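You operate a simulated robot arm through the tools that you are given. There is no shell and no other tool.

You are at the controls of a simulated robot arm. One attempt, no reset.

## Task
Swap the tube in the grey clamp base for tube 27.
Fine: free the knob first, stand the old tube in rack socket 56, turn the knob home on the new tube. Leave the other tubes and the teal base.

The check looks at the end state, three seconds after you hand in, the way a careful person would. Anything else that was tipped, shoved, dropped, spilled or broken makes it a failure.

## Robot
A 7-joint arm with a two-finger parallel gripper, fixed in place. Base frame: the origin is on the floor under the middle of its stand, x ahead of it, y to its left, z up. Lengths are in cm, angles in rad, forces in N, time in s.
With the tool pointing down near the work surface it reaches from about 30 to 72 cm from the base axis. Its first joint turns from -2.897 to 2.897 rad. Payload 1.57 kg.
The tool frame sits at the grasp point between the pads (the TCP): z along the fingers, y along the line on which they close. The tips reach 3 cm beyond it. The gripper opens to 8 cm. The fingers are 1.7 cm wide and 1.2 cm thick; the gripper's body (4 by 8.2 cm) begins 8 cm behind the TCP.
Orientation is told as [roll, pitch, yaw] about the base's x, y, z axes, in that order, counted from this pose: with the fingers straight down and closing along the base's y, the tool's x points along the base's -x, its y along +y and its z along -z.

## Interface
- The arm moves only by the tool drive_tool. Its argument "steps" is a list of rows, each a list of 3 entries, a list of its own where there are three numbers: the shift along the tool's x, y, z in units of 25 mm (1.0 is 25 mm), then the turn, a rotation vector about the tool's x, y, z in units of 5 degrees (1.0 is 5 degrees), then the gripper command, from -1 (shut) to 1 (fully open), values between in proportion. In form: [[[x, y, z], [rx, ry, rz], jaw], ...]. A call has 1 to 20 rows; each row shifts and turns the commanded pose from where the row before left it, along the tool's axes as they then stand. A call with a number of a shift or a turn outside -1 to 1 is refused whole. Each row takes 0.2 s and may step no farther than 5 cm and 0.15 rad from the row before; otherwise, or with a gripper value out of range, the whole call is refused. A pose out of reach is approached as far as the arm can. The call stops where the force on the tool passes 40 N (or 10 N more than at its start, if that is more) or the arm is blocked; 0.2 s more then pass. The fingers move at their own pace (about 7.2 cm/s each) and stop on an object; they squeeze with about 39 N. The grip force told is the motor's: it shows also when the fingers shut on nothing. Time passes only in rows, and 0.2 s behind the last, so rows that do not move let the fingers close. The reply holds the time, the measured pose of the TCP, the force on the tool along the base axes, the opening and the grip force, in the units named above and with some noise, with the torque about the TCP (base axes, N m) and any sound that the robot's microphone picked up.
- Cameras (640 x 400 px; columns grow to the right, rows downward): "scene" is fixed at [5.09, -64.96, 146.84]; the picture's right is [0.75, -0.66, 0.00], its down [-0.33, -0.37, -0.87] and it looks along [0.57, 0.65, -0.49] (base axes); focal length 327 px, centre (320, 200). "wrist" rides on the gripper at [7.2, -0.7, -12.2] in the tool frame; the picture's right is [0.09, 1.00, 0.00], its down [-0.84, 0.08, -0.54] and it looks along [-0.54, 0.05, 0.84] (tool axes); focal length 238 px, centre (320, 200). There is no depth. A picture from a camera that has moved, and an enlarged one, comes with that camera's place and axes in the base frame and with its lens.
- get_image(camera): a new picture of that camera. It takes no simulated time.
- raise_lower(by): slides the trunk up (or, below 0, down) by that many cm; the arm rides with it, the base frame stays. It gives what a move gives, with no picture.
- enlarge(camera, box): a new picture of the part [left, top, right, bottom] of that camera's present view, enlarged. It takes no simulated time.
- finish_job(): hands the job in; it is judged then, once.

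Nothing tells you positions but the pictures and the camera data. Unless the task says otherwise, let go and move clear before handing in.

The tools are called after ">>>" by a JSON object that holds its "name" and its "arguments". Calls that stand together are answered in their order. drive_tool: Moves the arm, as the interface text tells. Its arguments: {"type":"object","properties":{"steps":{"type":"array"}},"required":["steps"]} The other tools are called the same way: raise_lower (by) moves the trunk up or down; get_image (camera) takes a picture; enlarge (camera, box) takes an enlarged picture of a part of a camera's view; finish_job () hands the job in.

At the start:

```text
t: 0.0
ee_pos: [42.14, 11.34, 126.59]
tcp_rot: [0.001, -0.001, 0.0]
contact_force: [-0.5, -0.6, -0.1]
wrist_torque: [0.01, -0.01, 0.03]
width: 7.99
gripper_force: 0.1
trunk travel left (down, up): [-5.0, 6.5]
```

scene: 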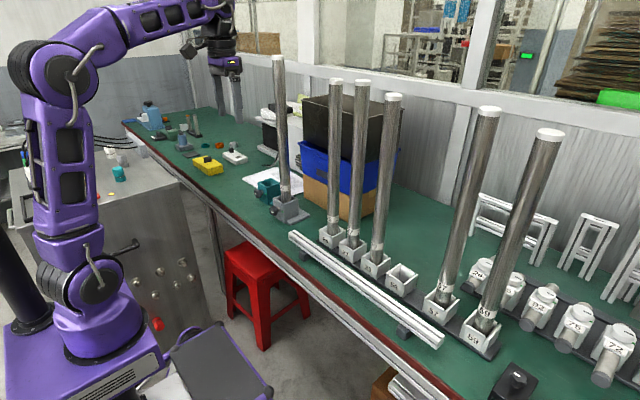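
wrist: 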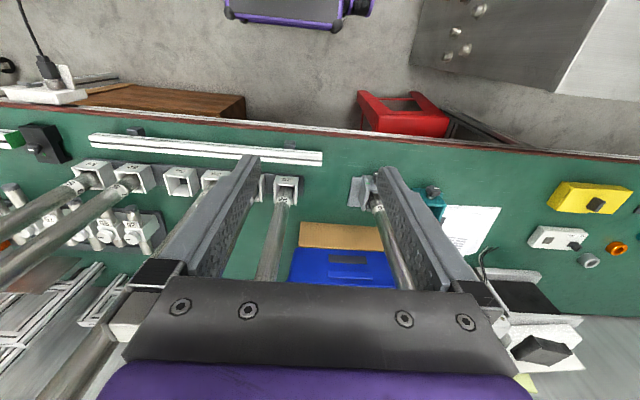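

I see a bench with a row of tall tubes in rack sockets, a grey clamp base holding one tube and a teal base next to it. I'll look closer at the labels and bases before moving.

>>> {"name": "enlarge", "arguments": {"camera": "scene", "box": [230, 160, 390, 260]}}

>>> {"name": "enlarge", "arguments": {"camera": "scene", "box": [360, 240, 520, 340]}}

>>> {"name": "enlarge", "arguments": {"camera": "scene", "box": [460, 240, 640, 390]}}

>>> {"name": "enlarge", "arguments": {"camera": "wrist", "box": [0, 120, 240, 270]}}

>>> {"name": "enlarge", "arguments": {"camera": "wrist", "box": [240, 140, 480, 290]}}

```text
4.00 times, centred on (310, 210) of scene
camera zoom: at [5.09, -64.96, 146.84], right [0.75, -0.66, 0.0], down [-0.33, -0.37, -0.87], along [0.57, 0.65, -0.49], focal length 1308 px, centre (360, 160)
```

zoom: 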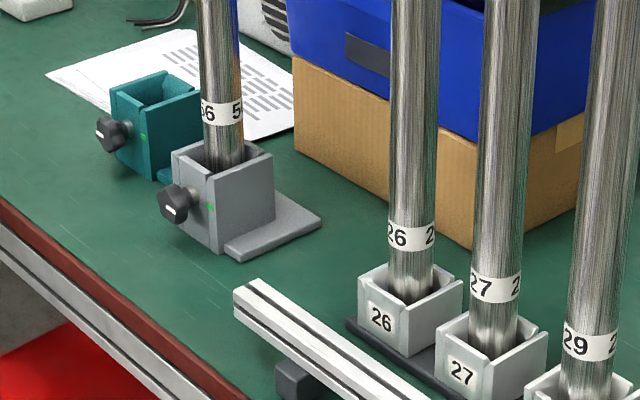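

```text
4.00 times, centred on (440, 290) of scene
camera zoom: at [5.09, -64.96, 146.84], right [0.75, -0.66, 0.0], down [-0.33, -0.37, -0.87], along [0.57, 0.65, -0.49], focal length 1308 px, centre (-160, -160)
```

zoom: 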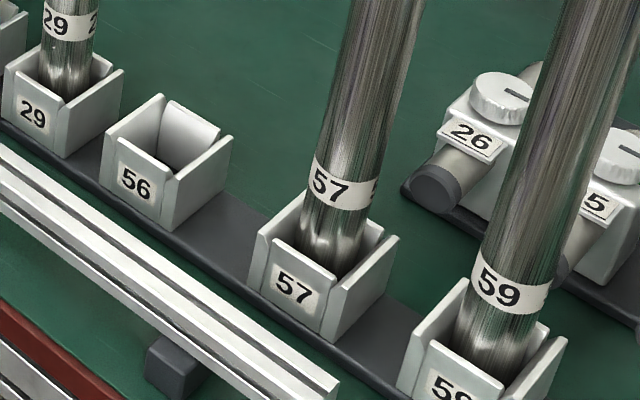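

```text
2.67 times, centred on (550, 315) of scene
camera zoom: at [5.09, -64.96, 146.84], right [0.75, -0.66, 0.0], down [-0.33, -0.37, -0.87], along [0.57, 0.65, -0.49], focal length 872 px, centre (-293, -107)
```

zoom: 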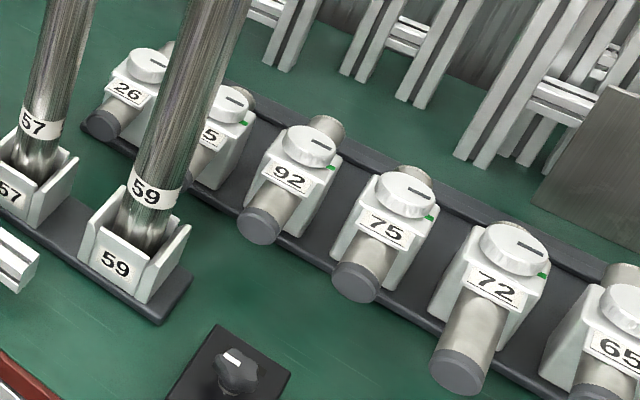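

```text
2.67 times, centred on (120, 195) of wrist
camera zoom: at [34.92, 10.77, 138.76], right [-0.09, 1.0, 0.0], down [0.84, 0.08, 0.54], along [0.54, 0.05, -0.84], focal length 636 px, centre (853, 213)
```

zoom: 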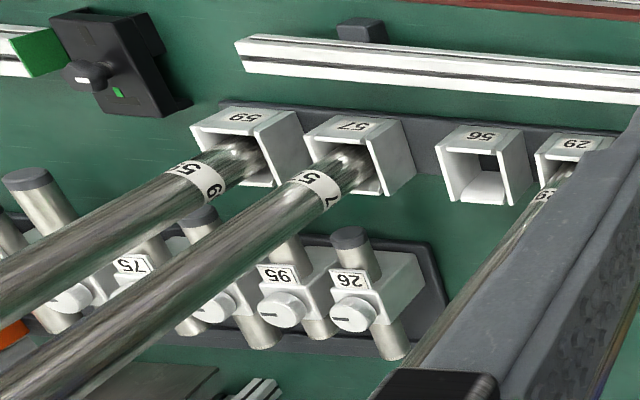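

```text
2.67 times, centred on (360, 215) of wrist
camera zoom: at [34.92, 10.77, 138.76], right [-0.09, 1.0, 0.0], down [0.84, 0.08, 0.54], along [0.54, 0.05, -0.84], focal length 636 px, centre (213, 160)
```

zoom: 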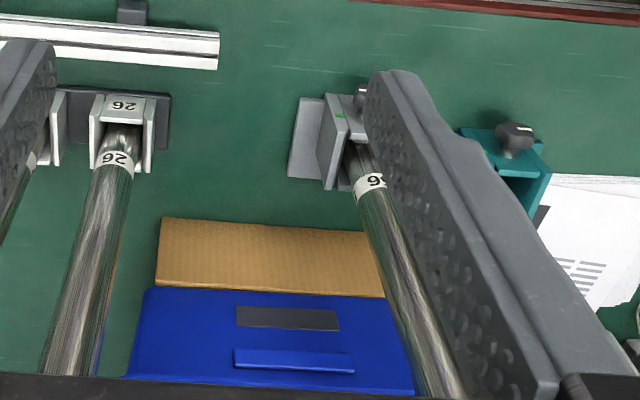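

The tubes look tall (about 55–60 cm) and are roughly 65–75 cm out from the base. I'm zooming in further on the grey clamp's knob, the teal base and tube 27.

>>> {"name": "enlarge", "arguments": {"camera": "scene", "box": [256, 180, 320, 220]}}

>>> {"name": "enlarge", "arguments": {"camera": "scene", "box": [310, 215, 374, 255]}}

>>> {"name": "enlarge", "arguments": {"camera": "wrist", "box": [340, 160, 404, 200]}}

>>> {"name": "enlarge", "arguments": {"camera": "scene", "box": [160, 20, 320, 120]}}

>>> {"name": "enlarge", "arguments": {"camera": "scene", "box": [310, 70, 410, 140]}}

```text
10.00 times, centred on (288, 200) of scene
camera zoom: at [5.09, -64.96, 146.84], right [0.75, -0.66, 0.0], down [-0.33, -0.37, -0.87], along [0.57, 0.65, -0.49], focal length 3271 px, centre (640, 200)
```

zoom: 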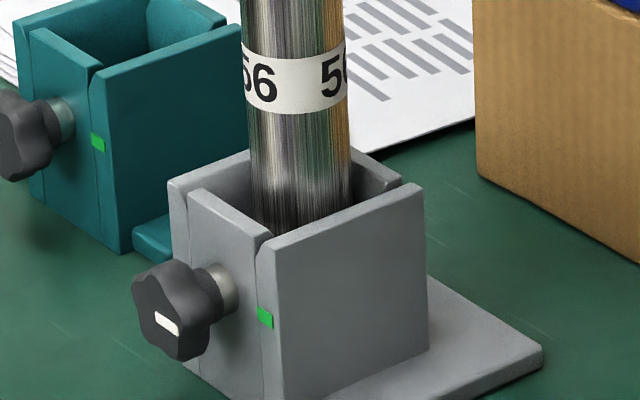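

```text
10.00 times, centred on (342, 235) of scene
camera zoom: at [5.09, -64.96, 146.84], right [0.75, -0.66, 0.0], down [-0.33, -0.37, -0.87], along [0.57, 0.65, -0.49], focal length 3271 px, centre (100, -150)
```

zoom: 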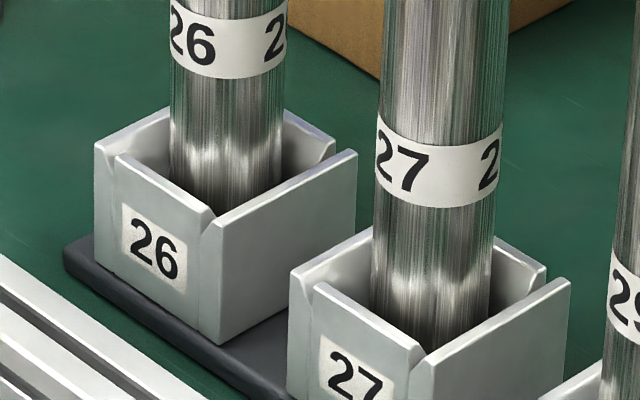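

```text
10.00 times, centred on (372, 180) of wrist
camera zoom: at [34.92, 10.77, 138.76], right [-0.09, 1.0, 0.0], down [0.84, 0.08, 0.54], along [0.54, 0.05, -0.84], focal length 2384 px, centre (-200, 400)
```

zoom: 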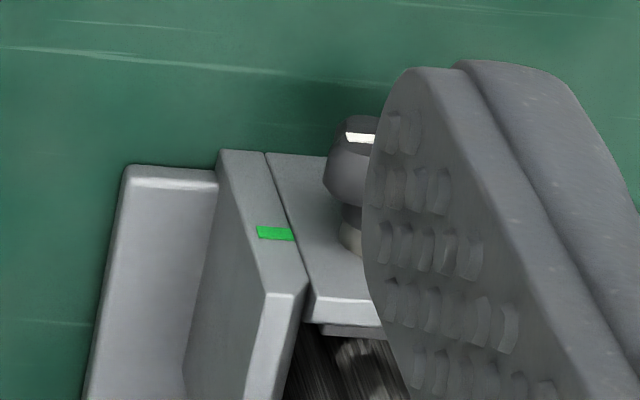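

```text
4.00 times, centred on (240, 70) of scene
camera zoom: at [5.09, -64.96, 146.84], right [0.75, -0.66, 0.0], down [-0.33, -0.37, -0.87], along [0.57, 0.65, -0.49], focal length 1308 px, centre (640, 720)
```

zoom: 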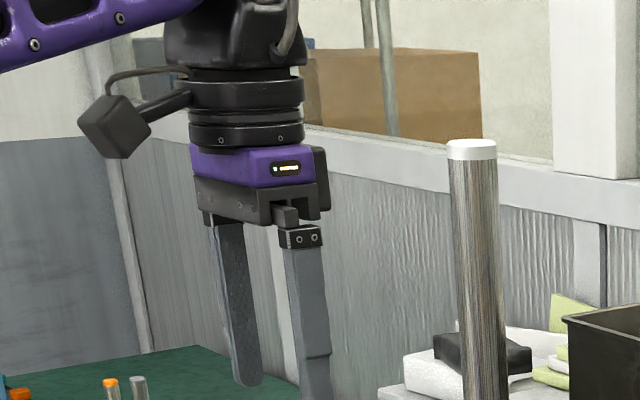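

```text
5.71 times, centred on (360, 105) of scene
camera zoom: at [5.09, -64.96, 146.84], right [0.75, -0.66, 0.0], down [-0.33, -0.37, -0.87], along [0.57, 0.65, -0.49], focal length 1869 px, centre (91, 743)
```

zoom: 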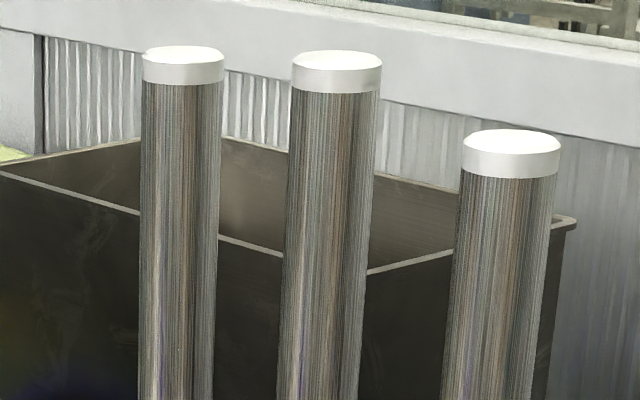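

The grey clamp's green mark triangulates to about (66, 27, 79), with its knob at roughly y = 29. The rack sockets run along y at about 10 cm spacing: 27 near y = -6, 56 near y = -26. I'll turn the tool about its axis so the camera will sit above the hand once it is horizontal, starting with half of that turn.

>>> {"name": "drive_tool", "arguments": {"steps": [[[0, 0, 0], [0, 0, -1], 1], [[0, 0, 0], [0, 0, -1], 1], [[0, 0, 0], [0, 0, -1], 1], [[0, 0, 0], [0, 0, -1], 1], [[0, 0, 0], [0, 0, -1], 1], [[0, 0, 0], [0, 0, -1], 1], [[0, 0, 0], [0, 0, -1], 1], [[0, 0, 0], [0, 0, -1], 1], [[0, 0, 0], [0, 0, -1], 1], [[0, 0, 0], [0, 0, -1], 1], [[0, 0, 0], [0, 0, -1], 1], [[0, 0, 0], [0, 0, -1], 1], [[0, 0, 0], [0, 0, -1], 1], [[0, 0, 0], [0, 0, -1], 1], [[0, 0, 0], [0, 0, -1], 1], [[0, 0, 0], [0, 0, -1], 1], [[0, 0, 0], [0, 0, -1], 1], [[0, 0, 0], [0, 0, -1], 1]]}}

```text
t: 3.8
ee_pos: [42.11, 11.51, 126.57]
tcp_rot: [-0.002, 0.001, 1.572]
contact_force: [0.1, 0.1, -0.5]
wrist_torque: [-0.01, -0.01, -0.01]
width: 8.01
gripper_force: 0.0
trunk travel left (down, up): [-5.0, 6.5]
```

The tool followed the 90° turn cleanly and is still clear of everything. I'll do the other half now.

>>> {"name": "drive_tool", "arguments": {"steps": [[[0, 0, 0], [0, 0, -1], 1], [[0, 0, 0], [0, 0, -1], 1], [[0, 0, 0], [0, 0, -1], 1], [[0, 0, 0], [0, 0, -1], 1], [[0, 0, 0], [0, 0, -1], 1], [[0, 0, 0], [0, 0, -1], 1], [[0, 0, 0], [0, 0, -1], 1], [[0, 0, 0], [0, 0, -1], 1], [[0, 0, 0], [0, 0, -1], 1], [[0, 0, 0], [0, 0, -1], 1], [[0, 0, 0], [0, 0, -1], 1], [[0, 0, 0], [0, 0, -1], 1], [[0, 0, 0], [0, 0, -1], 1], [[0, 0, 0], [0, 0, -1], 1], [[0, 0, 0], [0, 0, -1], 1], [[0, 0, 0], [0, 0, -1], 1], [[0, 0, 0], [0, 0, -1], 1], [[0, 0, 0], [0, 0, -1], 1]]}}

>>> {"name": "get_image", "arguments": {"camera": "scene"}}

>>> {"name": "get_image", "arguments": {"camera": "wrist"}}

```text
t: 7.6
ee_pos: [42.05, 11.33, 126.69]
tcp_rot: [0.0, 0.0, -3.141]
contact_force: [1.5, -0.2, 0.2]
wrist_torque: [0.0, -0.02, 0.02]
width: 8.0
gripper_force: 0.1
trunk travel left (down, up): [-5.0, 6.5]
```

```text
taken
```

scene: 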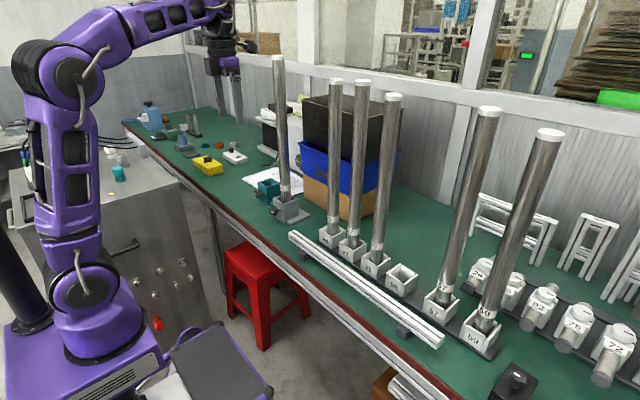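

```text
taken
camera wrist: at [49.38, 12.08, 138.77], right [0.09, -1.0, 0.0], down [-0.84, -0.08, 0.54], along [-0.54, -0.05, -0.84], focal length 238 px, centre (320, 200)
```

wrist: 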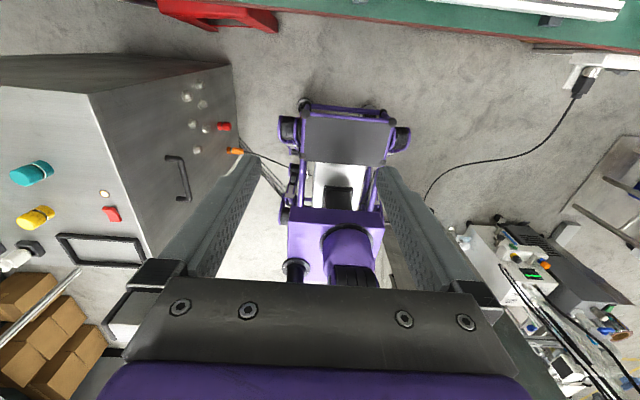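

The flip worked: the camera now sits on the far side of the tool. Next I'll tip the tool up to horizontal, pointing at +x, while moving a little forward and down in the empty space at y = 11, ahead of the tubes.

>>> {"name": "drive_tool", "arguments": {"steps": [[[0.22, 0, 0.33], [0, 1, 0], 1], [[0.19, 0, 0.35], [0, 1, 0], 1], [[0.16, 0, 0.36], [0, 1, 0], 1], [[0.13, 0, 0.38], [0, 1, 0], 1], [[0.1, 0, 0.39], [0, 1, 0], 1], [[0.06, 0, 0.4], [0, 1, 0], 1], [[0.03, 0, 0.4], [0, 1, 0], 1], [[-0.01, 0, 0.4], [0, 1, 0], 1], [[-0.04, 0, 0.4], [0, 1, 0], 1]]}}

```text
t: 9.6
ee_pos: [47.11, 11.79, 119.05]
tcp_rot: [0.001, 0.782, -3.13]
contact_force: [0.6, 0.7, -0.2]
wrist_torque: [-0.01, -0.01, 0.03]
width: 8.01
gripper_force: 0.1
trunk travel left (down, up): [-5.0, 6.5]
```

Halfway tipped and tracking well. I'll continue to horizontal.

>>> {"name": "drive_tool", "arguments": {"steps": [[[-0.08, 0, 0.39], [0, 1, 0], 1], [[-0.11, 0, 0.38], [0, 1, 0], 1], [[-0.15, 0, 0.37], [0, 1, 0], 1], [[-0.18, 0, 0.36], [0, 1, 0], 1], [[-0.21, 0, 0.34], [0, 1, 0], 1], [[-0.24, 0, 0.32], [0, 1, 0], 1], [[-0.27, 0, 0.3], [0, 1, 0], 1], [[-0.29, 0, 0.28], [0, 1, 0], 1], [[-0.31, 0, 0.25], [0, 1, 0], 1]]}}

>>> {"name": "get_image", "arguments": {"camera": "scene"}}

>>> {"name": "get_image", "arguments": {"camera": "wrist"}}

```text
t: 10.6
ee_pos: [46.95, 21.16, 112.06]
tcp_rot: [-0.06, 1.005, -2.979]
contact_force: [-1.7, 1.3, 0.2]
wrist_torque: [-0.02, -0.03, -0.04]
width: 7.97
gripper_force: 0.0
trunk travel left (down, up): [-5.0, 6.5]
stopped in row 4: the arm was blocked; the commanded pose is now the measured one
```

```text
taken
```

scene: 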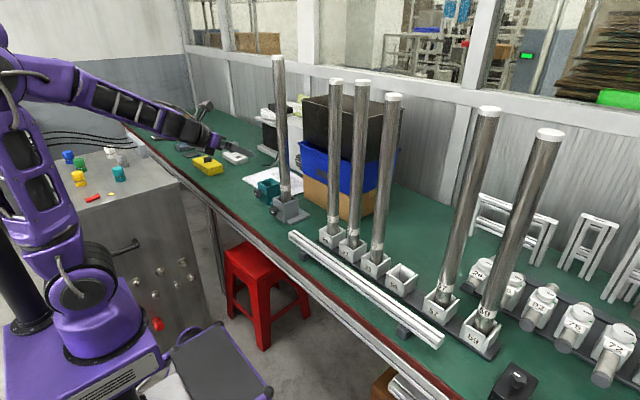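

```text
taken
camera wrist: at [40.63, 20.09, 124.63], right [0.26, -0.96, 0.05], down [-0.87, -0.25, -0.42], along [0.42, 0.07, -0.91], focal length 238 px, centre (320, 200)
```

wrist: 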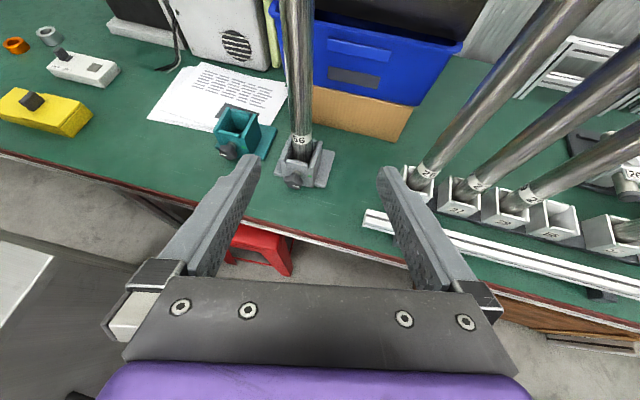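

The arm folded too tightly this close in and swerved sideways, without touching anything. From here the wrist camera has a good view, so I'll look at the clamp and the sockets before moving farther out.

>>> {"name": "enlarge", "arguments": {"camera": "wrist", "box": [200, 90, 360, 190]}}

>>> {"name": "enlarge", "arguments": {"camera": "wrist", "box": [400, 150, 640, 300]}}

>>> {"name": "enlarge", "arguments": {"camera": "wrist", "box": [276, 140, 324, 170]}}

```text
4.00 times, centred on (280, 140) of wrist
camera zoom: at [40.63, 20.09, 124.63], right [0.26, -0.96, 0.05], down [-0.87, -0.25, -0.42], along [0.42, 0.07, -0.91], focal length 953 px, centre (480, 440)
```

zoom: 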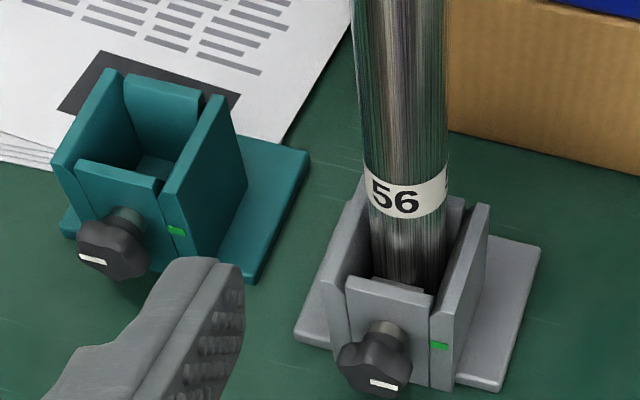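

```text
2.67 times, centred on (520, 225) of wrist
camera zoom: at [40.63, 20.09, 124.63], right [0.26, -0.96, 0.05], down [-0.87, -0.25, -0.42], along [0.42, 0.07, -0.91], focal length 636 px, centre (-213, 133)
```

zoom: 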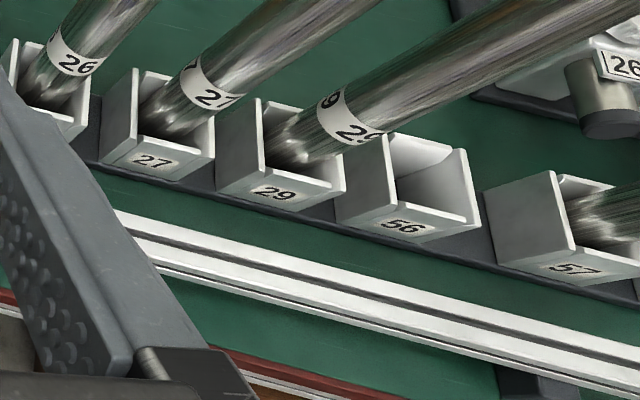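

```text
13.33 times, centred on (300, 155) of wrist
camera zoom: at [40.63, 20.09, 124.63], right [0.26, -0.96, 0.05], down [-0.87, -0.25, -0.42], along [0.42, 0.07, -0.91], focal length 3178 px, centre (587, 800)
```

zoom: 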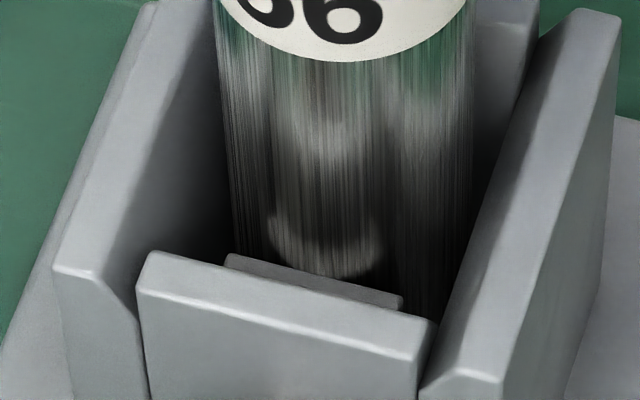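

Useful detail: the grey clamp's screw pad presses the tube against the back wall. Its knob's white mark points at the green mark (home), and the teal knob's mark points away from its own. A horizontal hand won't reach low down, so I'll work the knob from above with the camera on the robot's side; first I'm tipping the tool back to straight down.

>>> {"name": "drive_tool", "arguments": {"steps": [[[0, 0, 0], [0, -1, 0], 1], [[0, 0, 0], [0, -1, 0], 1], [[0, 0, 0], [0, -1, 0], 1], [[0, 0, 0], [0, -1, 0], 1], [[0, 0, 0], [0, -1, 0], 1], [[0, 0, 0], [0, -1, 0], 1], [[0, 0, 0], [0, -1, 0], 1], [[0, 0, 0], [0, -1, 0], 1], [[0, 0, 0], [0, -1, 0], 1], [[0, 0, 0], [0, -1, 0], 1], [[0, 0, 0], [0, -1, 0], 1]]}}

```text
t: 13.0
ee_pos: [46.87, 20.92, 112.43]
tcp_rot: [-0.029, 0.051, -2.933]
contact_force: [0.1, -0.2, 0.9]
wrist_torque: [0.01, 0.01, 0.0]
width: 7.99
gripper_force: 0.2
trunk travel left (down, up): [-5.0, 6.5]
```

Tool is pointing down again. Now I'll undo the flip in two moves.

>>> {"name": "drive_tool", "arguments": {"steps": [[[0, 0, 0], [0, 0, 1], 1], [[0, 0, 0], [0, 0, 1], 1], [[0, 0, 0], [0, 0, 1], 1], [[0, 0, 0], [0, 0, 1], 1], [[0, 0, 0], [0, 0, 1], 1], [[0, 0, 0], [0, 0, 1], 1], [[0, 0, 0], [0, 0, 1], 1], [[0, 0, 0], [0, 0, 1], 1], [[0, 0, 0], [0, 0, 1], 1], [[0, 0, 0], [0, 0, 1], 1], [[0, 0, 0], [0, 0, 1], 1], [[0, 0, 0], [0, 0, 1], 1], [[0, 0, 0], [0, 0, 1], 1], [[0, 0, 0], [0, 0, 1], 1], [[0, 0, 0], [0, 0, 1], 1], [[0, 0, 0], [0, 0, 1], 1], [[0, 0, 0], [0, 0, 1], 1], [[0, 0, 0], [0, 0, 1], 1], [[0, 0, 0], [0, 0, 1], 1], [[0, 0, 0], [0, 0, 1], 1]]}}

>>> {"name": "drive_tool", "arguments": {"steps": [[[0, 0, 0], [0, 0, 1], 1], [[0, 0, 0], [0, 0, 1], 1], [[0, 0, 0], [0, 0, 1], 1], [[0, 0, 0], [0, 0, 1], 1], [[0, 0, 0], [0, 0, 1], 1], [[0, 0, 0], [0, 0, 1], 1], [[0, 0, 0], [0, 0, 1], 1], [[0, 0, 0], [0, 0, 1], 1], [[0, 0, 0], [0, 0, 1], 1], [[0, 0, 0], [0, 0, 1], 1], [[0, 0, 0], [0, 0, 1], 1], [[0, 0, 0], [0, 0, 1], 1], [[0, 0, 0], [0, 0, 1], 1], [[0, 0, 0], [0, 0, 1], 1], [[0, 0, 0], [0, 0, 1], 1], [[0, 0, 0], [0, 0, 1], 1], [[0, 0, 0], [0, 0, 1], 1], [[0, 0, 0], [0, 0, 1], 1]]}}

>>> {"name": "get_image", "arguments": {"camera": "scene"}}

>>> {"name": "get_image", "arguments": {"camera": "wrist"}}

```text
t: 17.2
ee_pos: [46.89, 21.01, 112.42]
tcp_rot: [-0.048, -0.035, 1.607]
contact_force: [0.0, -0.2, -0.2]
wrist_torque: [0.01, 0.01, 0.03]
width: 7.98
gripper_force: 0.1
trunk travel left (down, up): [-5.0, 6.5]
```

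```text
t: 21.0
ee_pos: [46.82, 20.96, 112.34]
tcp_rot: [0.037, -0.048, 0.033]
contact_force: [-0.9, 0.4, 0.4]
wrist_torque: [0.0, 0.0, -0.01]
width: 8.0
gripper_force: 0.0
trunk travel left (down, up): [-5.0, 6.5]
```

```text
taken
```

scene: 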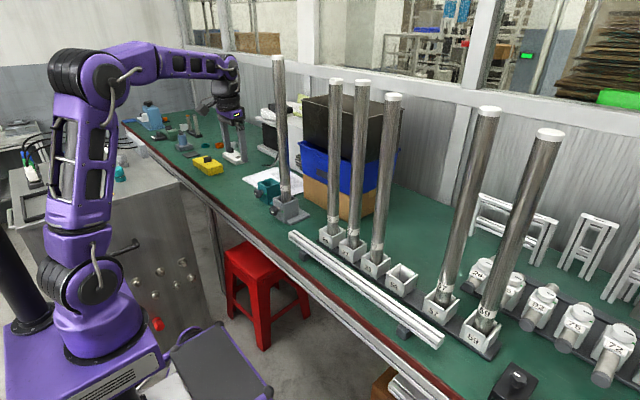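

```text
taken
camera wrist: at [39.23, 19.71, 124.12], right [-0.13, 0.99, 0.03], down [0.81, 0.08, 0.58], along [0.58, 0.1, -0.81], focal length 238 px, centre (320, 200)
```

wrist: 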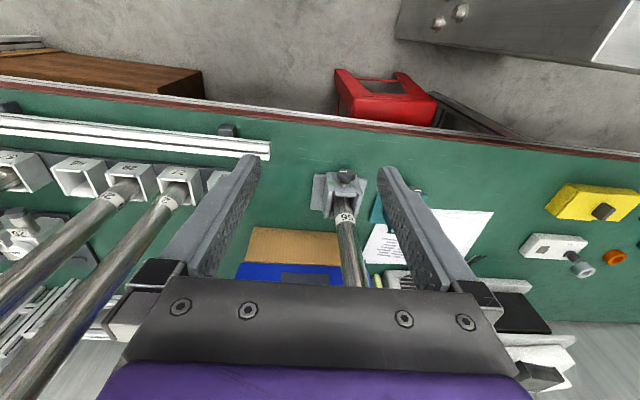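

Back to the normal orientation with small residual tilts. I'll level the tool and move nearer the clamp, staying in front of and above the knob, to measure it.

>>> {"name": "drive_tool", "arguments": {"steps": [[[0, 0, 0], [0.42, 0.55, 0.38], 1], [[-0.5, 0.4, 0.6], [0, 0, 0], 1], [[-0.5, 0.4, 0.6], [0, 0, 0], 1], [[-0.5, 0.4, 0.6], [0, 0, 0], 1], [[-0.5, 0.4, 0.6], [0, 0, 0], 1], [[-0.5, 0.4, 0.6], [0, 0, 0], 1], [[-0.5, 0.4, 0.6], [0, 0, 0], 1], [[-0.3, 0.4, 0.6], [0, 0, 0], 1], [[0, 0.4, 0.6], [0, 0, 0], 1]]}}

>>> {"name": "get_image", "arguments": {"camera": "wrist"}}

>>> {"name": "get_image", "arguments": {"camera": "scene"}}

```text
t: 23.0
ee_pos: [55.09, 28.82, 100.55]
tcp_rot: [0.002, 0.0, 0.004]
contact_force: [-0.2, 0.6, -0.5]
wrist_torque: [0.01, 0.01, 0.01]
width: 8.0
gripper_force: 0.0
trunk travel left (down, up): [-5.0, 6.5]
```

```text
taken
camera wrist: at [48.03, 28.24, 112.59], right [-0.09, 1.0, 0.0], down [0.84, 0.08, 0.54], along [0.54, 0.05, -0.84], focal length 238 px, centre (320, 200)
```

wrist: 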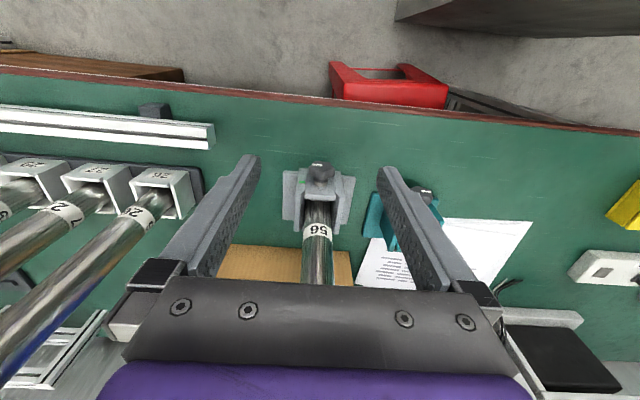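

```text
taken
```

scene: 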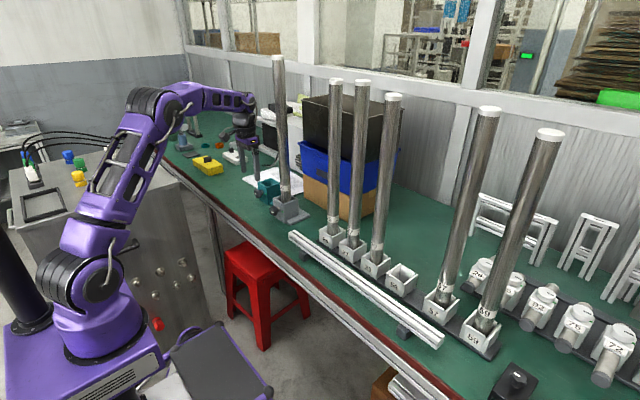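

Now the clamp is squarely in view. I'll zoom in to measure the knob, plate and tube accurately.

>>> {"name": "enlarge", "arguments": {"camera": "wrist", "box": [272, 150, 368, 210]}}

>>> {"name": "enlarge", "arguments": {"camera": "scene", "box": [262, 185, 310, 215]}}

```text
6.67 times, centred on (320, 180) of wrist
camera zoom: at [48.03, 28.24, 112.59], right [-0.09, 1.0, 0.0], down [0.84, 0.08, 0.54], along [0.54, 0.05, -0.84], focal length 1589 px, centre (320, 333)
```

zoom: 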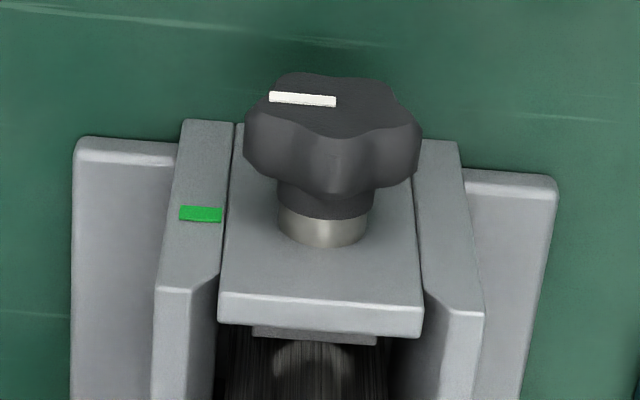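

```text
13.33 times, centred on (286, 200) of scene
camera zoom: at [5.09, -64.96, 146.84], right [0.75, -0.66, 0.0], down [-0.33, -0.37, -0.87], along [0.57, 0.65, -0.49], focal length 4361 px, centre (773, 200)
```

zoom: 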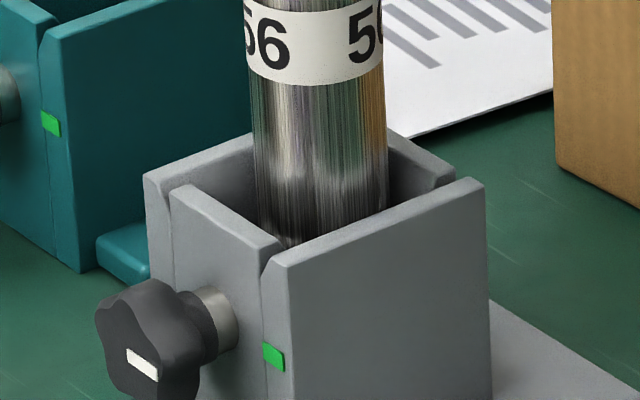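

I put the knob axis at y ≈ 30.0, z ≈ 79.4, with its face at x ≈ 63.1 and the plate at x ≈ 66.4. The mark runs from the knob's centre toward the green mark. I'll check the teal knob to see what a freed knob looks like, and look over the rack sockets from here.

>>> {"name": "enlarge", "arguments": {"camera": "wrist", "box": [376, 170, 456, 220]}}

>>> {"name": "enlarge", "arguments": {"camera": "wrist", "box": [0, 140, 240, 290]}}

>>> {"name": "enlarge", "arguments": {"camera": "scene", "box": [240, 170, 288, 200]}}

```text
8.00 times, centred on (416, 195) of wrist
camera zoom: at [48.03, 28.24, 112.59], right [-0.09, 1.0, 0.0], down [0.84, 0.08, 0.54], along [0.54, 0.05, -0.84], focal length 1907 px, centre (-448, 240)
```

zoom: 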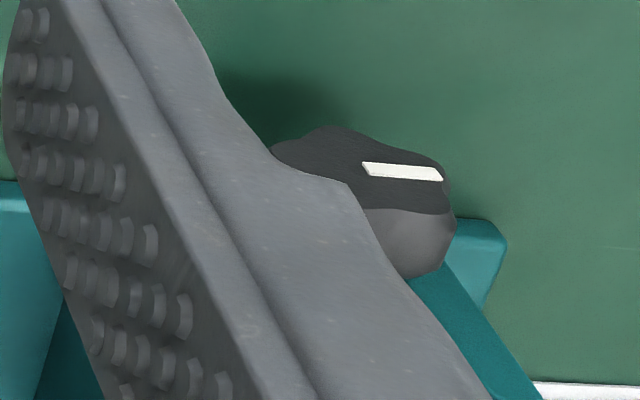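

```text
2.67 times, centred on (120, 215) of wrist
camera zoom: at [48.03, 28.24, 112.59], right [-0.09, 1.0, 0.0], down [0.84, 0.08, 0.54], along [0.54, 0.05, -0.84], focal length 636 px, centre (853, 160)
```

zoom: 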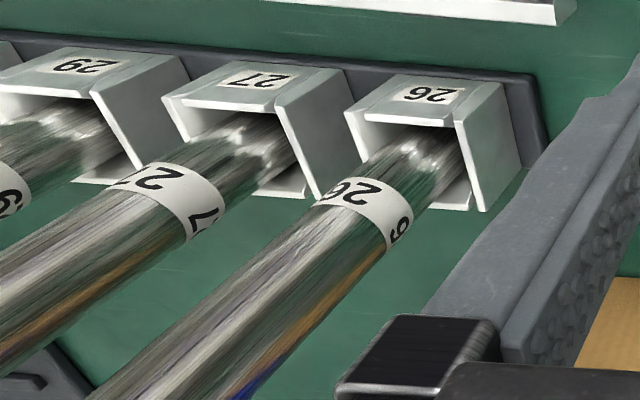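

```text
13.33 times, centred on (264, 185) of scene
camera zoom: at [5.09, -64.96, 146.84], right [0.75, -0.66, 0.0], down [-0.33, -0.37, -0.87], along [0.57, 0.65, -0.49], focal length 4361 px, centre (1067, 400)
```

zoom: 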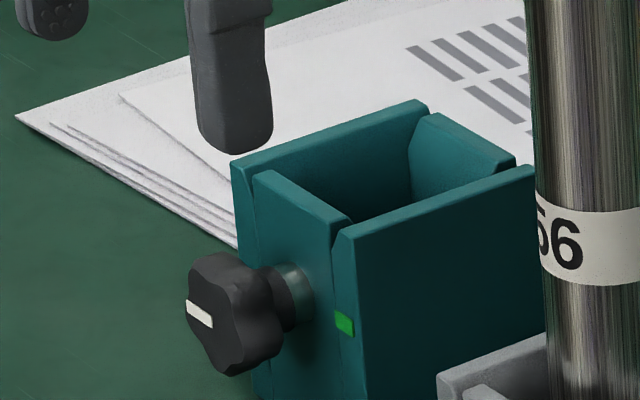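

The teal knob's mark is at 9 o'clock, so a freed knob seems to be about 180° from home. I'll grip the grey knob with the hand leaning to the right and swing it counter-clockwise over the top. First I'm leaning the hand 60° in free air to check that the arm can do it.

>>> {"name": "drive_tool", "arguments": {"steps": [[[-0.29, -0.88, 0.55], [0, 0, 0], 0.3], [[-0.29, -0.88, 0.55], [0, 0, 0], 0.3], [[-0.29, -0.88, 0.55], [0, 0, 0], 0.3], [[-0.29, -0.88, 0.55], [0, 0, 0], 0.3], [[0, 0, 0], [-1, 0, 0], 0.3], [[0, 0, 0], [-1, 0, 0], 0.3], [[0, 0, 0], [-1, 0, 0], 0.3], [[0, 0, 0], [-1, 0, 0], 0.3], [[0, 0, 0], [-1, 0, 0], 0.3], [[0, 0, 0], [-1, 0, 0], 0.3]]}}

```text
t: 25.2
ee_pos: [58.12, 20.34, 94.91]
tcp_rot: [0.526, 0.001, 0.004]
contact_force: [-0.4, 0.7, 0.6]
wrist_torque: [0.0, -0.04, 0.0]
width: 5.2
gripper_force: 0.0
trunk travel left (down, up): [-5.0, 6.5]
```

The lean is going well at 30°. I'll continue to 60°.

>>> {"name": "drive_tool", "arguments": {"steps": [[[0, 0, 0], [-1, 0, 0], 0.3], [[0, 0, 0], [-1, 0, 0], 0.3], [[0, 0, 0], [-1, 0, 0], 0.3], [[0, 0, 0], [-1, 0, 0], 0.3], [[0, 0, 0], [-1, 0, 0], 0.3], [[0, 0, 0], [-1, 0, 0], 0.3]]}}

>>> {"name": "get_image", "arguments": {"camera": "scene"}}

>>> {"name": "get_image", "arguments": {"camera": "wrist"}}

```text
t: 26.6
ee_pos: [58.08, 20.29, 94.87]
tcp_rot: [1.048, 0.0, 0.002]
contact_force: [0.7, 0.0, -0.3]
wrist_torque: [0.03, 0.02, 0.01]
width: 5.19
gripper_force: 0.2
trunk travel left (down, up): [-5.0, 6.5]
```

```text
taken
```

scene: 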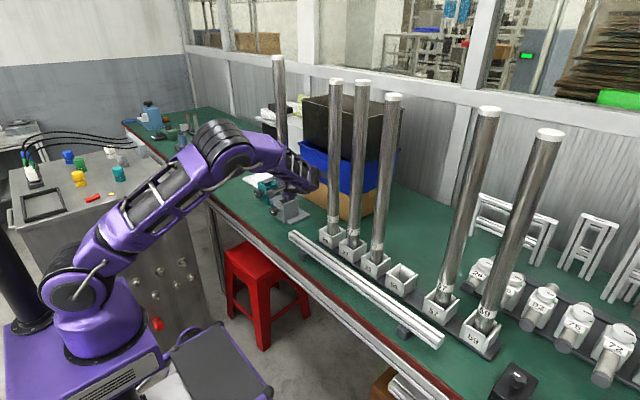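

```text
taken
camera wrist: at [50.9, 9.41, 100.27], right [-0.09, 0.5, 0.86], down [0.84, -0.43, 0.34], along [0.54, 0.76, -0.38], focal length 238 px, centre (320, 200)
```

wrist: 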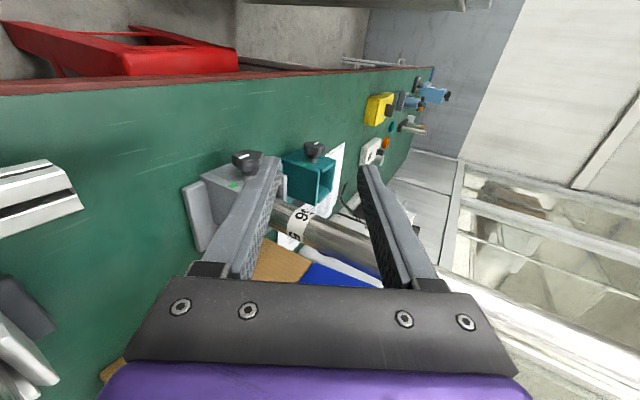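

The arm handles a 60° lean easily. I'll move to a pre-grasp point about 6 cm short of the knob, down first and then forward.

>>> {"name": "drive_tool", "arguments": {"steps": [[[0, -0.683, 0.732], [0, 0, 0], 0.3], [[0, -0.683, 0.732], [0, 0, 0], 0.3], [[0, -0.683, 0.732], [0, 0, 0], 0.3], [[0, -0.683, 0.732], [0, 0, 0], 0.3], [[0, -0.683, 0.732], [0, 0, 0], 0.3], [[-0.736, 0, 0], [0, 0, 0], 0.3], [[-0.736, 0, 0], [0, 0, 0], 0.3], [[-0.736, 0, 0], [0, 0, 0], 0.3]]}}

>>> {"name": "get_image", "arguments": {"camera": "wrist"}}

>>> {"name": "enlarge", "arguments": {"camera": "scene", "box": [230, 160, 390, 260]}}

```text
t: 28.4
ee_pos: [63.63, 24.04, 82.96]
tcp_rot: [1.05, 0.0, 0.003]
contact_force: [-0.3, 0.0, -0.2]
wrist_torque: [0.0, -0.01, 0.01]
width: 5.21
gripper_force: 0.2
trunk travel left (down, up): [-5.0, 6.5]
```

```text
taken
camera wrist: at [56.53, 13.14, 88.38], right [-0.09, 0.5, 0.86], down [0.84, -0.43, 0.34], along [0.54, 0.76, -0.38], focal length 238 px, centre (320, 200)
```

wrist: 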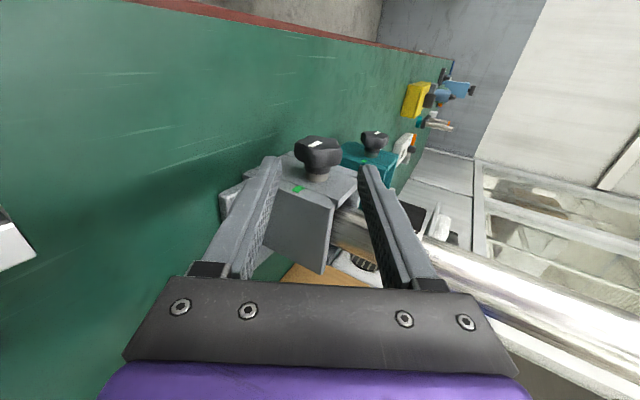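

```text
4.00 times, centred on (310, 210) of scene
camera zoom: at [5.09, -64.96, 146.84], right [0.75, -0.66, 0.0], down [-0.33, -0.37, -0.87], along [0.57, 0.65, -0.49], focal length 1308 px, centre (360, 160)
```

zoom: 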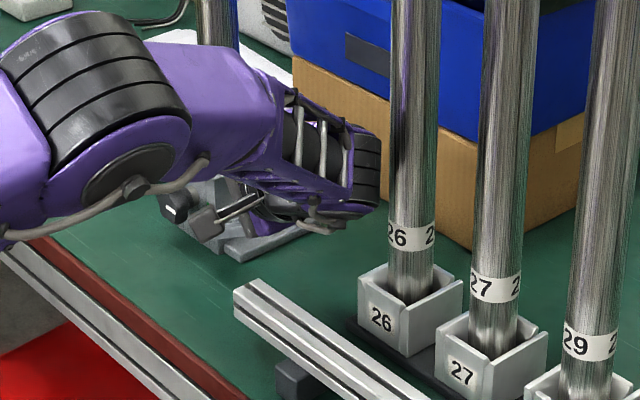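

The wrist stays clear of tube 26, and each coming move takes it farther from that tube. I'll zoom in to check that the fingers line up with the knob before closing in.

>>> {"name": "enlarge", "arguments": {"camera": "wrist", "box": [240, 110, 400, 210]}}

```text
4.00 times, centred on (320, 160) of wrist
camera zoom: at [56.53, 13.14, 88.38], right [-0.09, 0.5, 0.86], down [0.84, -0.43, 0.34], along [0.54, 0.76, -0.38], focal length 953 px, centre (320, 360)
```

zoom: 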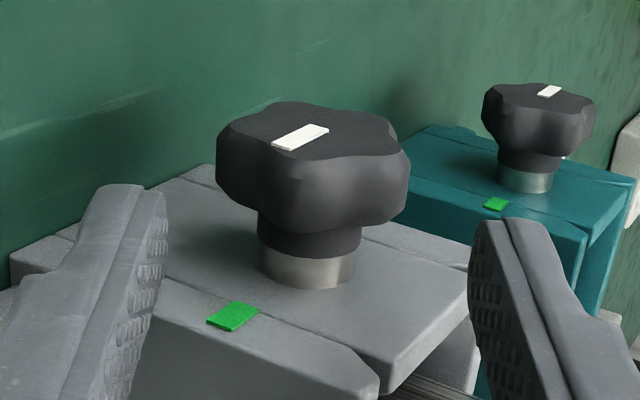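

The knob is centred between the fingertips. I'll advance 6 cm along the fingers and close on it.

>>> {"name": "drive_tool", "arguments": {"steps": [[[0, 0, 0.5], [0, 0, 0], 0.3], [[0, 0, 0.5], [0, 0, 0], 0.3], [[0, 0, 0.5], [0, 0, 0], 0.3], [[0, 0, 0.5], [0, 0, 0], 0.3], [[0, 0, 0.38], [0, 0, 0], 0.3], [[0, 0, 0], [0, 0, 0], 0.3]]}}

>>> {"name": "get_image", "arguments": {"camera": "wrist"}}

```text
t: 29.8
ee_pos: [63.77, 28.98, 80.05]
tcp_rot: [1.049, 0.0, 0.001]
contact_force: [-0.4, 0.0, 0.5]
wrist_torque: [0.01, 0.02, -0.01]
width: 5.19
gripper_force: 0.1
trunk travel left (down, up): [-5.0, 6.5]
```

```text
taken
camera wrist: at [56.56, 18.14, 85.41], right [-0.09, 0.5, 0.86], down [0.84, -0.43, 0.34], along [0.54, 0.75, -0.38], focal length 238 px, centre (320, 200)
```

wrist: 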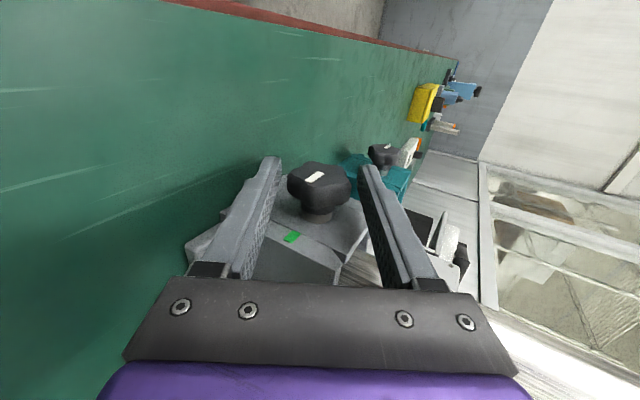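

Fingers straddle the knob with clearance on both sides. Closing now and letting the grip settle.

>>> {"name": "drive_tool", "arguments": {"steps": [[[0, 0, 0], [0, 0, 0], -1], [[0, 0, 0], [0, 0, 0], -1], [[0, 0, 0], [0, 0, 0], -1]]}}

>>> {"name": "enlarge", "arguments": {"camera": "wrist", "box": [240, 110, 400, 210]}}

```text
t: 30.6
ee_pos: [63.74, 29.0, 79.96]
tcp_rot: [1.05, 0.0, 0.004]
contact_force: [1.2, 0.8, 0.9]
wrist_torque: [0.01, 0.01, -0.07]
width: 3.85
gripper_force: 44.2
trunk travel left (down, up): [-5.0, 6.5]
```

```text
4.00 times, centred on (320, 160) of wrist
camera zoom: at [56.56, 18.14, 85.42], right [-0.09, 0.5, 0.86], down [0.84, -0.43, 0.34], along [0.54, 0.75, -0.38], focal length 953 px, centre (320, 360)
```

zoom: 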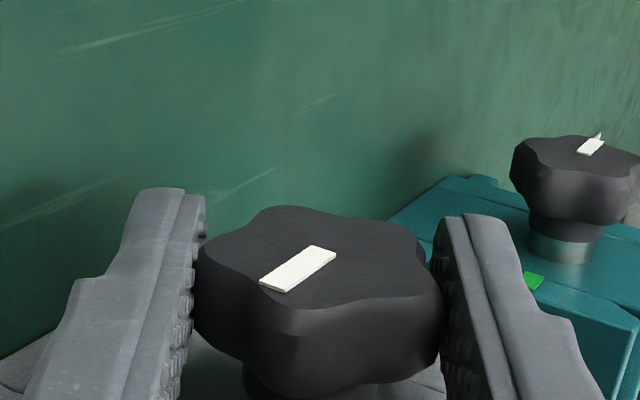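

Firm grip at 3.85 cm and centred (almost no side force). Now a first 20° counter-clockwise about the knob's axis, watching the torque.

>>> {"name": "drive_tool", "arguments": {"steps": [[[0, 0.04, 0.002], [1, 0, 0], -1], [[0, 0.04, 0.002], [1, 0, 0], -1], [[0, 0.04, 0.002], [1, 0, 0], -1], [[0, 0.04, 0.002], [1, 0, 0], -1]]}}

>>> {"name": "enlarge", "arguments": {"camera": "wrist", "box": [240, 110, 400, 210]}}

```text
t: 31.6
ee_pos: [63.7, 29.27, 80.22]
tcp_rot: [0.699, -0.002, 0.001]
contact_force: [9.7, 0.5, -1.3]
wrist_torque: [-0.05, -0.58, -0.49]
width: 3.85
gripper_force: 44.6
trunk travel left (down, up): [-5.0, 6.5]
```

```text
4.00 times, centred on (320, 160) of wrist
camera zoom: at [56.52, 20.97, 89.14], right [-0.09, 0.76, 0.64], down [0.84, -0.29, 0.47], along [0.54, 0.58, -0.61], focal length 953 px, centre (320, 360)
```

zoom: 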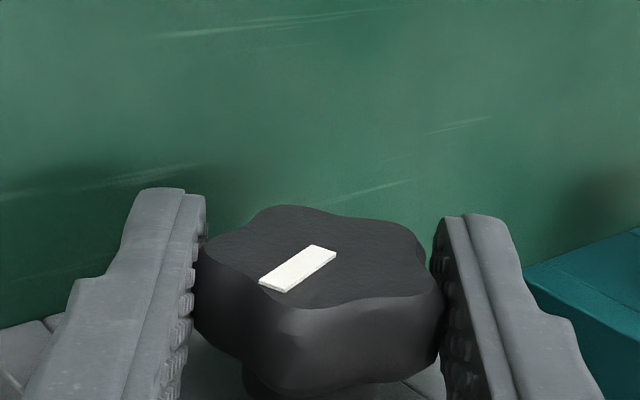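

The knob turns with the hand, but about 10 N has built up along x, which suggests the knob travels axially as it unscrews. I'll nudge the hand 0.5 mm outward (toward -x) to see whether that relieves it.

>>> {"name": "drive_tool", "arguments": {"steps": [[[0.02, 0, 0], [0, 0, 0], -1]]}}

```text
t: 32.0
ee_pos: [63.65, 29.23, 80.25]
tcp_rot: [0.701, -0.001, 0.001]
contact_force: [17.7, -2.1, 0.6]
wrist_torque: [-0.05, 0.46, 0.29]
width: 3.81
gripper_force: 44.6
trunk travel left (down, up): [-5.0, 6.5]
```

Moving outward raised the force, so the knob isn't travelling outward. I'll undo that nudge and go slightly the other way.

>>> {"name": "drive_tool", "arguments": {"steps": [[[-0.04, 0, 0], [0, 0, 0], -1]]}}

```text
t: 32.4
ee_pos: [63.75, 29.27, 80.38]
tcp_rot: [0.7, -0.002, 0.001]
contact_force: [10.6, -7.7, 0.9]
wrist_torque: [-0.12, -0.98, -0.72]
width: 3.82
gripper_force: 44.4
trunk travel left (down, up): [-5.0, 6.5]
```

The loads are modest and look like small misalignment rather than screw travel. I'll continue counter-clockwise in small increments.

>>> {"name": "drive_tool", "arguments": {"steps": [[[0.01, 0.04, 0.002], [1, 0, 0], -1], [[0, 0.04, 0.002], [1, 0, 0], -1], [[0, 0.04, 0.002], [1, 0, 0], -1], [[0, 0.04, 0.002], [1, 0, 0], -1]]}}

>>> {"name": "enlarge", "arguments": {"camera": "wrist", "box": [240, 110, 400, 210]}}

```text
t: 33.4
ee_pos: [63.57, 29.55, 80.56]
tcp_rot: [0.349, 0.0, 0.003]
contact_force: [11.3, -15.1, 7.6]
wrist_torque: [-0.15, -0.5, 0.21]
width: 3.84
gripper_force: 44.5
trunk travel left (down, up): [-5.0, 6.5]
```

```text
4.00 times, centred on (320, 160) of wrist
camera zoom: at [56.54, 24.86, 91.67], right [-0.09, 0.94, 0.34], down [0.84, -0.11, 0.54], along [0.54, 0.33, -0.77], focal length 953 px, centre (320, 360)
```

zoom: 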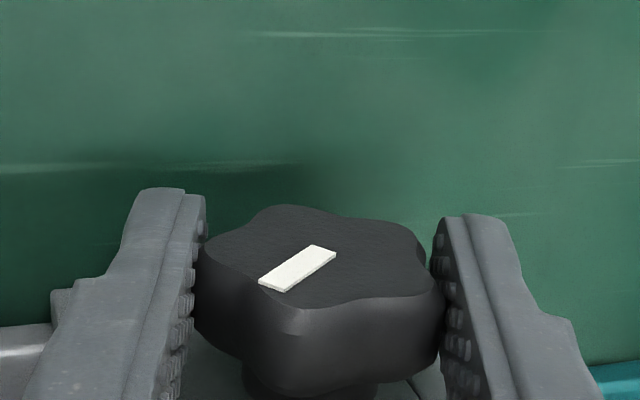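

Side forces are building (about 15 N), so my pivot is off by a millimetre or so. I'll shift the hand slightly to relieve it before turning further.

>>> {"name": "drive_tool", "arguments": {"steps": [[[-0.01, -0.03, -0.03], [0, 0, 0], -1]]}}

```text
t: 33.8
ee_pos: [63.73, 29.55, 80.43]
tcp_rot: [0.35, 0.0, 0.002]
contact_force: [13.5, -13.3, 5.4]
wrist_torque: [-0.13, -0.56, 0.04]
width: 3.84
gripper_force: 44.5
trunk travel left (down, up): [-5.0, 6.5]
```

>>> {"name": "drive_tool", "arguments": {"steps": [[[-0.04, -0.06, -0.05], [0, 0, 0], -1]]}}

```text
t: 34.2
ee_pos: [63.69, 29.62, 80.56]
tcp_rot: [0.353, 0.004, 0.004]
contact_force: [9.5, -3.2, -2.9]
wrist_torque: [-0.08, -1.12, -0.6]
width: 3.84
gripper_force: 43.7
trunk travel left (down, up): [-5.0, 6.5]
```

Side forces are nearly gone, but there's a lingering bending moment of about 1 N·m that could disturb the base. I'll open briefly to release it and look.

>>> {"name": "drive_tool", "arguments": {"steps": [[[0, 0, 0], [0, 0, 0], 0.15], [[0, 0, 0], [0, 0, 0], 0.15]]}}

>>> {"name": "enlarge", "arguments": {"camera": "wrist", "box": [240, 110, 400, 210]}}

>>> {"name": "enlarge", "arguments": {"camera": "scene", "box": [230, 160, 390, 260]}}

```text
t: 34.8
ee_pos: [63.67, 29.46, 80.7]
tcp_rot: [0.353, 0.0, 0.003]
contact_force: [0.6, 0.3, 0.5]
wrist_torque: [-0.04, 0.0, -0.01]
width: 4.59
gripper_force: 0.1
trunk travel left (down, up): [-5.0, 6.5]
```

```text
4.00 times, centred on (320, 160) of wrist
camera zoom: at [56.58, 24.74, 91.77], right [-0.1, 0.93, 0.34], down [0.84, -0.11, 0.53], along [0.54, 0.34, -0.77], focal length 953 px, centre (320, 360)
```

zoom: 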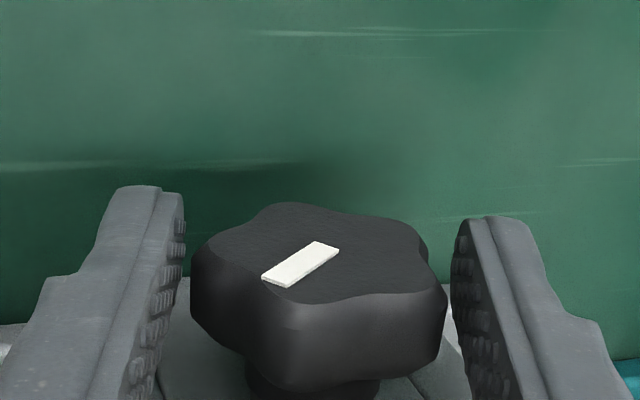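

```text
4.00 times, centred on (310, 210) of scene
camera zoom: at [5.09, -64.96, 146.84], right [0.75, -0.66, 0.0], down [-0.33, -0.37, -0.87], along [0.57, 0.65, -0.49], focal length 1308 px, centre (360, 160)
```

zoom: 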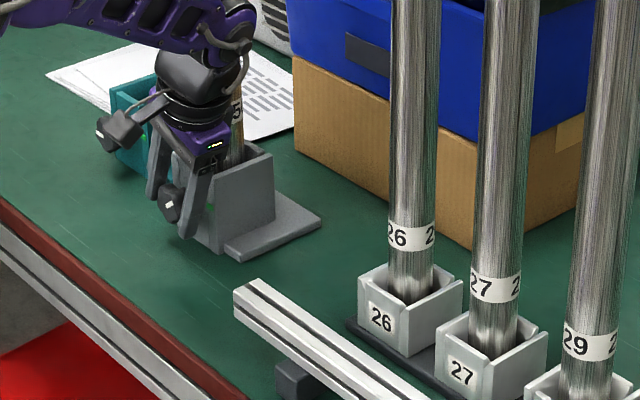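

The base hasn't moved, the knob stays where I turned it, and the fingers are centred. I'll regrip and turn another 40° over the top.

>>> {"name": "drive_tool", "arguments": {"steps": [[[0, 0, 0], [0, 0, 0], -1], [[0, 0, 0], [0, 0, 0], -1], [[0, 0.048, 0], [1, 0, 0], -1], [[0, 0.048, 0], [1, 0, 0], -1], [[0, 0.048, 0], [1, 0, 0], -1], [[0, 0.048, 0], [1, 0, 0], -1]]}}

```text
t: 36.2
ee_pos: [63.53, 29.97, 80.7]
tcp_rot: [0.002, 0.001, 0.003]
contact_force: [-0.1, 7.4, 6.0]
wrist_torque: [0.13, 0.6, -0.13]
width: 3.83
gripper_force: 43.6
trunk travel left (down, up): [-5.0, 6.5]
```

Sixty degrees turned with light loads. Another 20°.

>>> {"name": "drive_tool", "arguments": {"steps": [[[0, 0.055, 0.01], [1, 0, 0], -1], [[0, 0.055, 0.01], [1, 0, 0], -1], [[0, 0.055, 0.01], [1, 0, 0], -1], [[0, 0.055, 0.01], [1, 0, 0], -1]]}}

>>> {"name": "enlarge", "arguments": {"camera": "wrist", "box": [240, 110, 400, 210]}}

```text
t: 37.1
ee_pos: [63.66, 30.33, 80.56]
tcp_rot: [-0.289, -0.024, 0.008]
contact_force: [11.5, 5.6, -9.7]
wrist_torque: [0.09, -0.62, -0.08]
width: 3.82
gripper_force: 43.8
out of reach, approached as far as the arm can: row 4
trunk travel left (down, up): [-5.0, 6.5]
stopped in row 4: the force on the tool passed its limit at 44 N (the readings are from after the stop); the commanded pose is now the measured one
```

```text
4.00 times, centred on (320, 160) of wrist
camera zoom: at [56.13, 33.21, 92.27], right [-0.09, 0.95, -0.29], down [0.82, 0.24, 0.52], along [0.56, -0.19, -0.81], focal length 953 px, centre (320, 360)
```

zoom: 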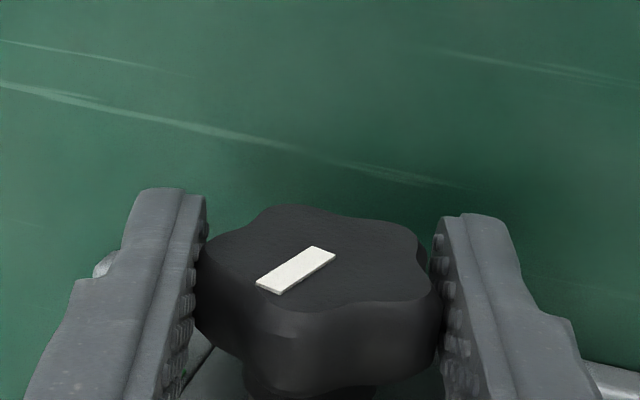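

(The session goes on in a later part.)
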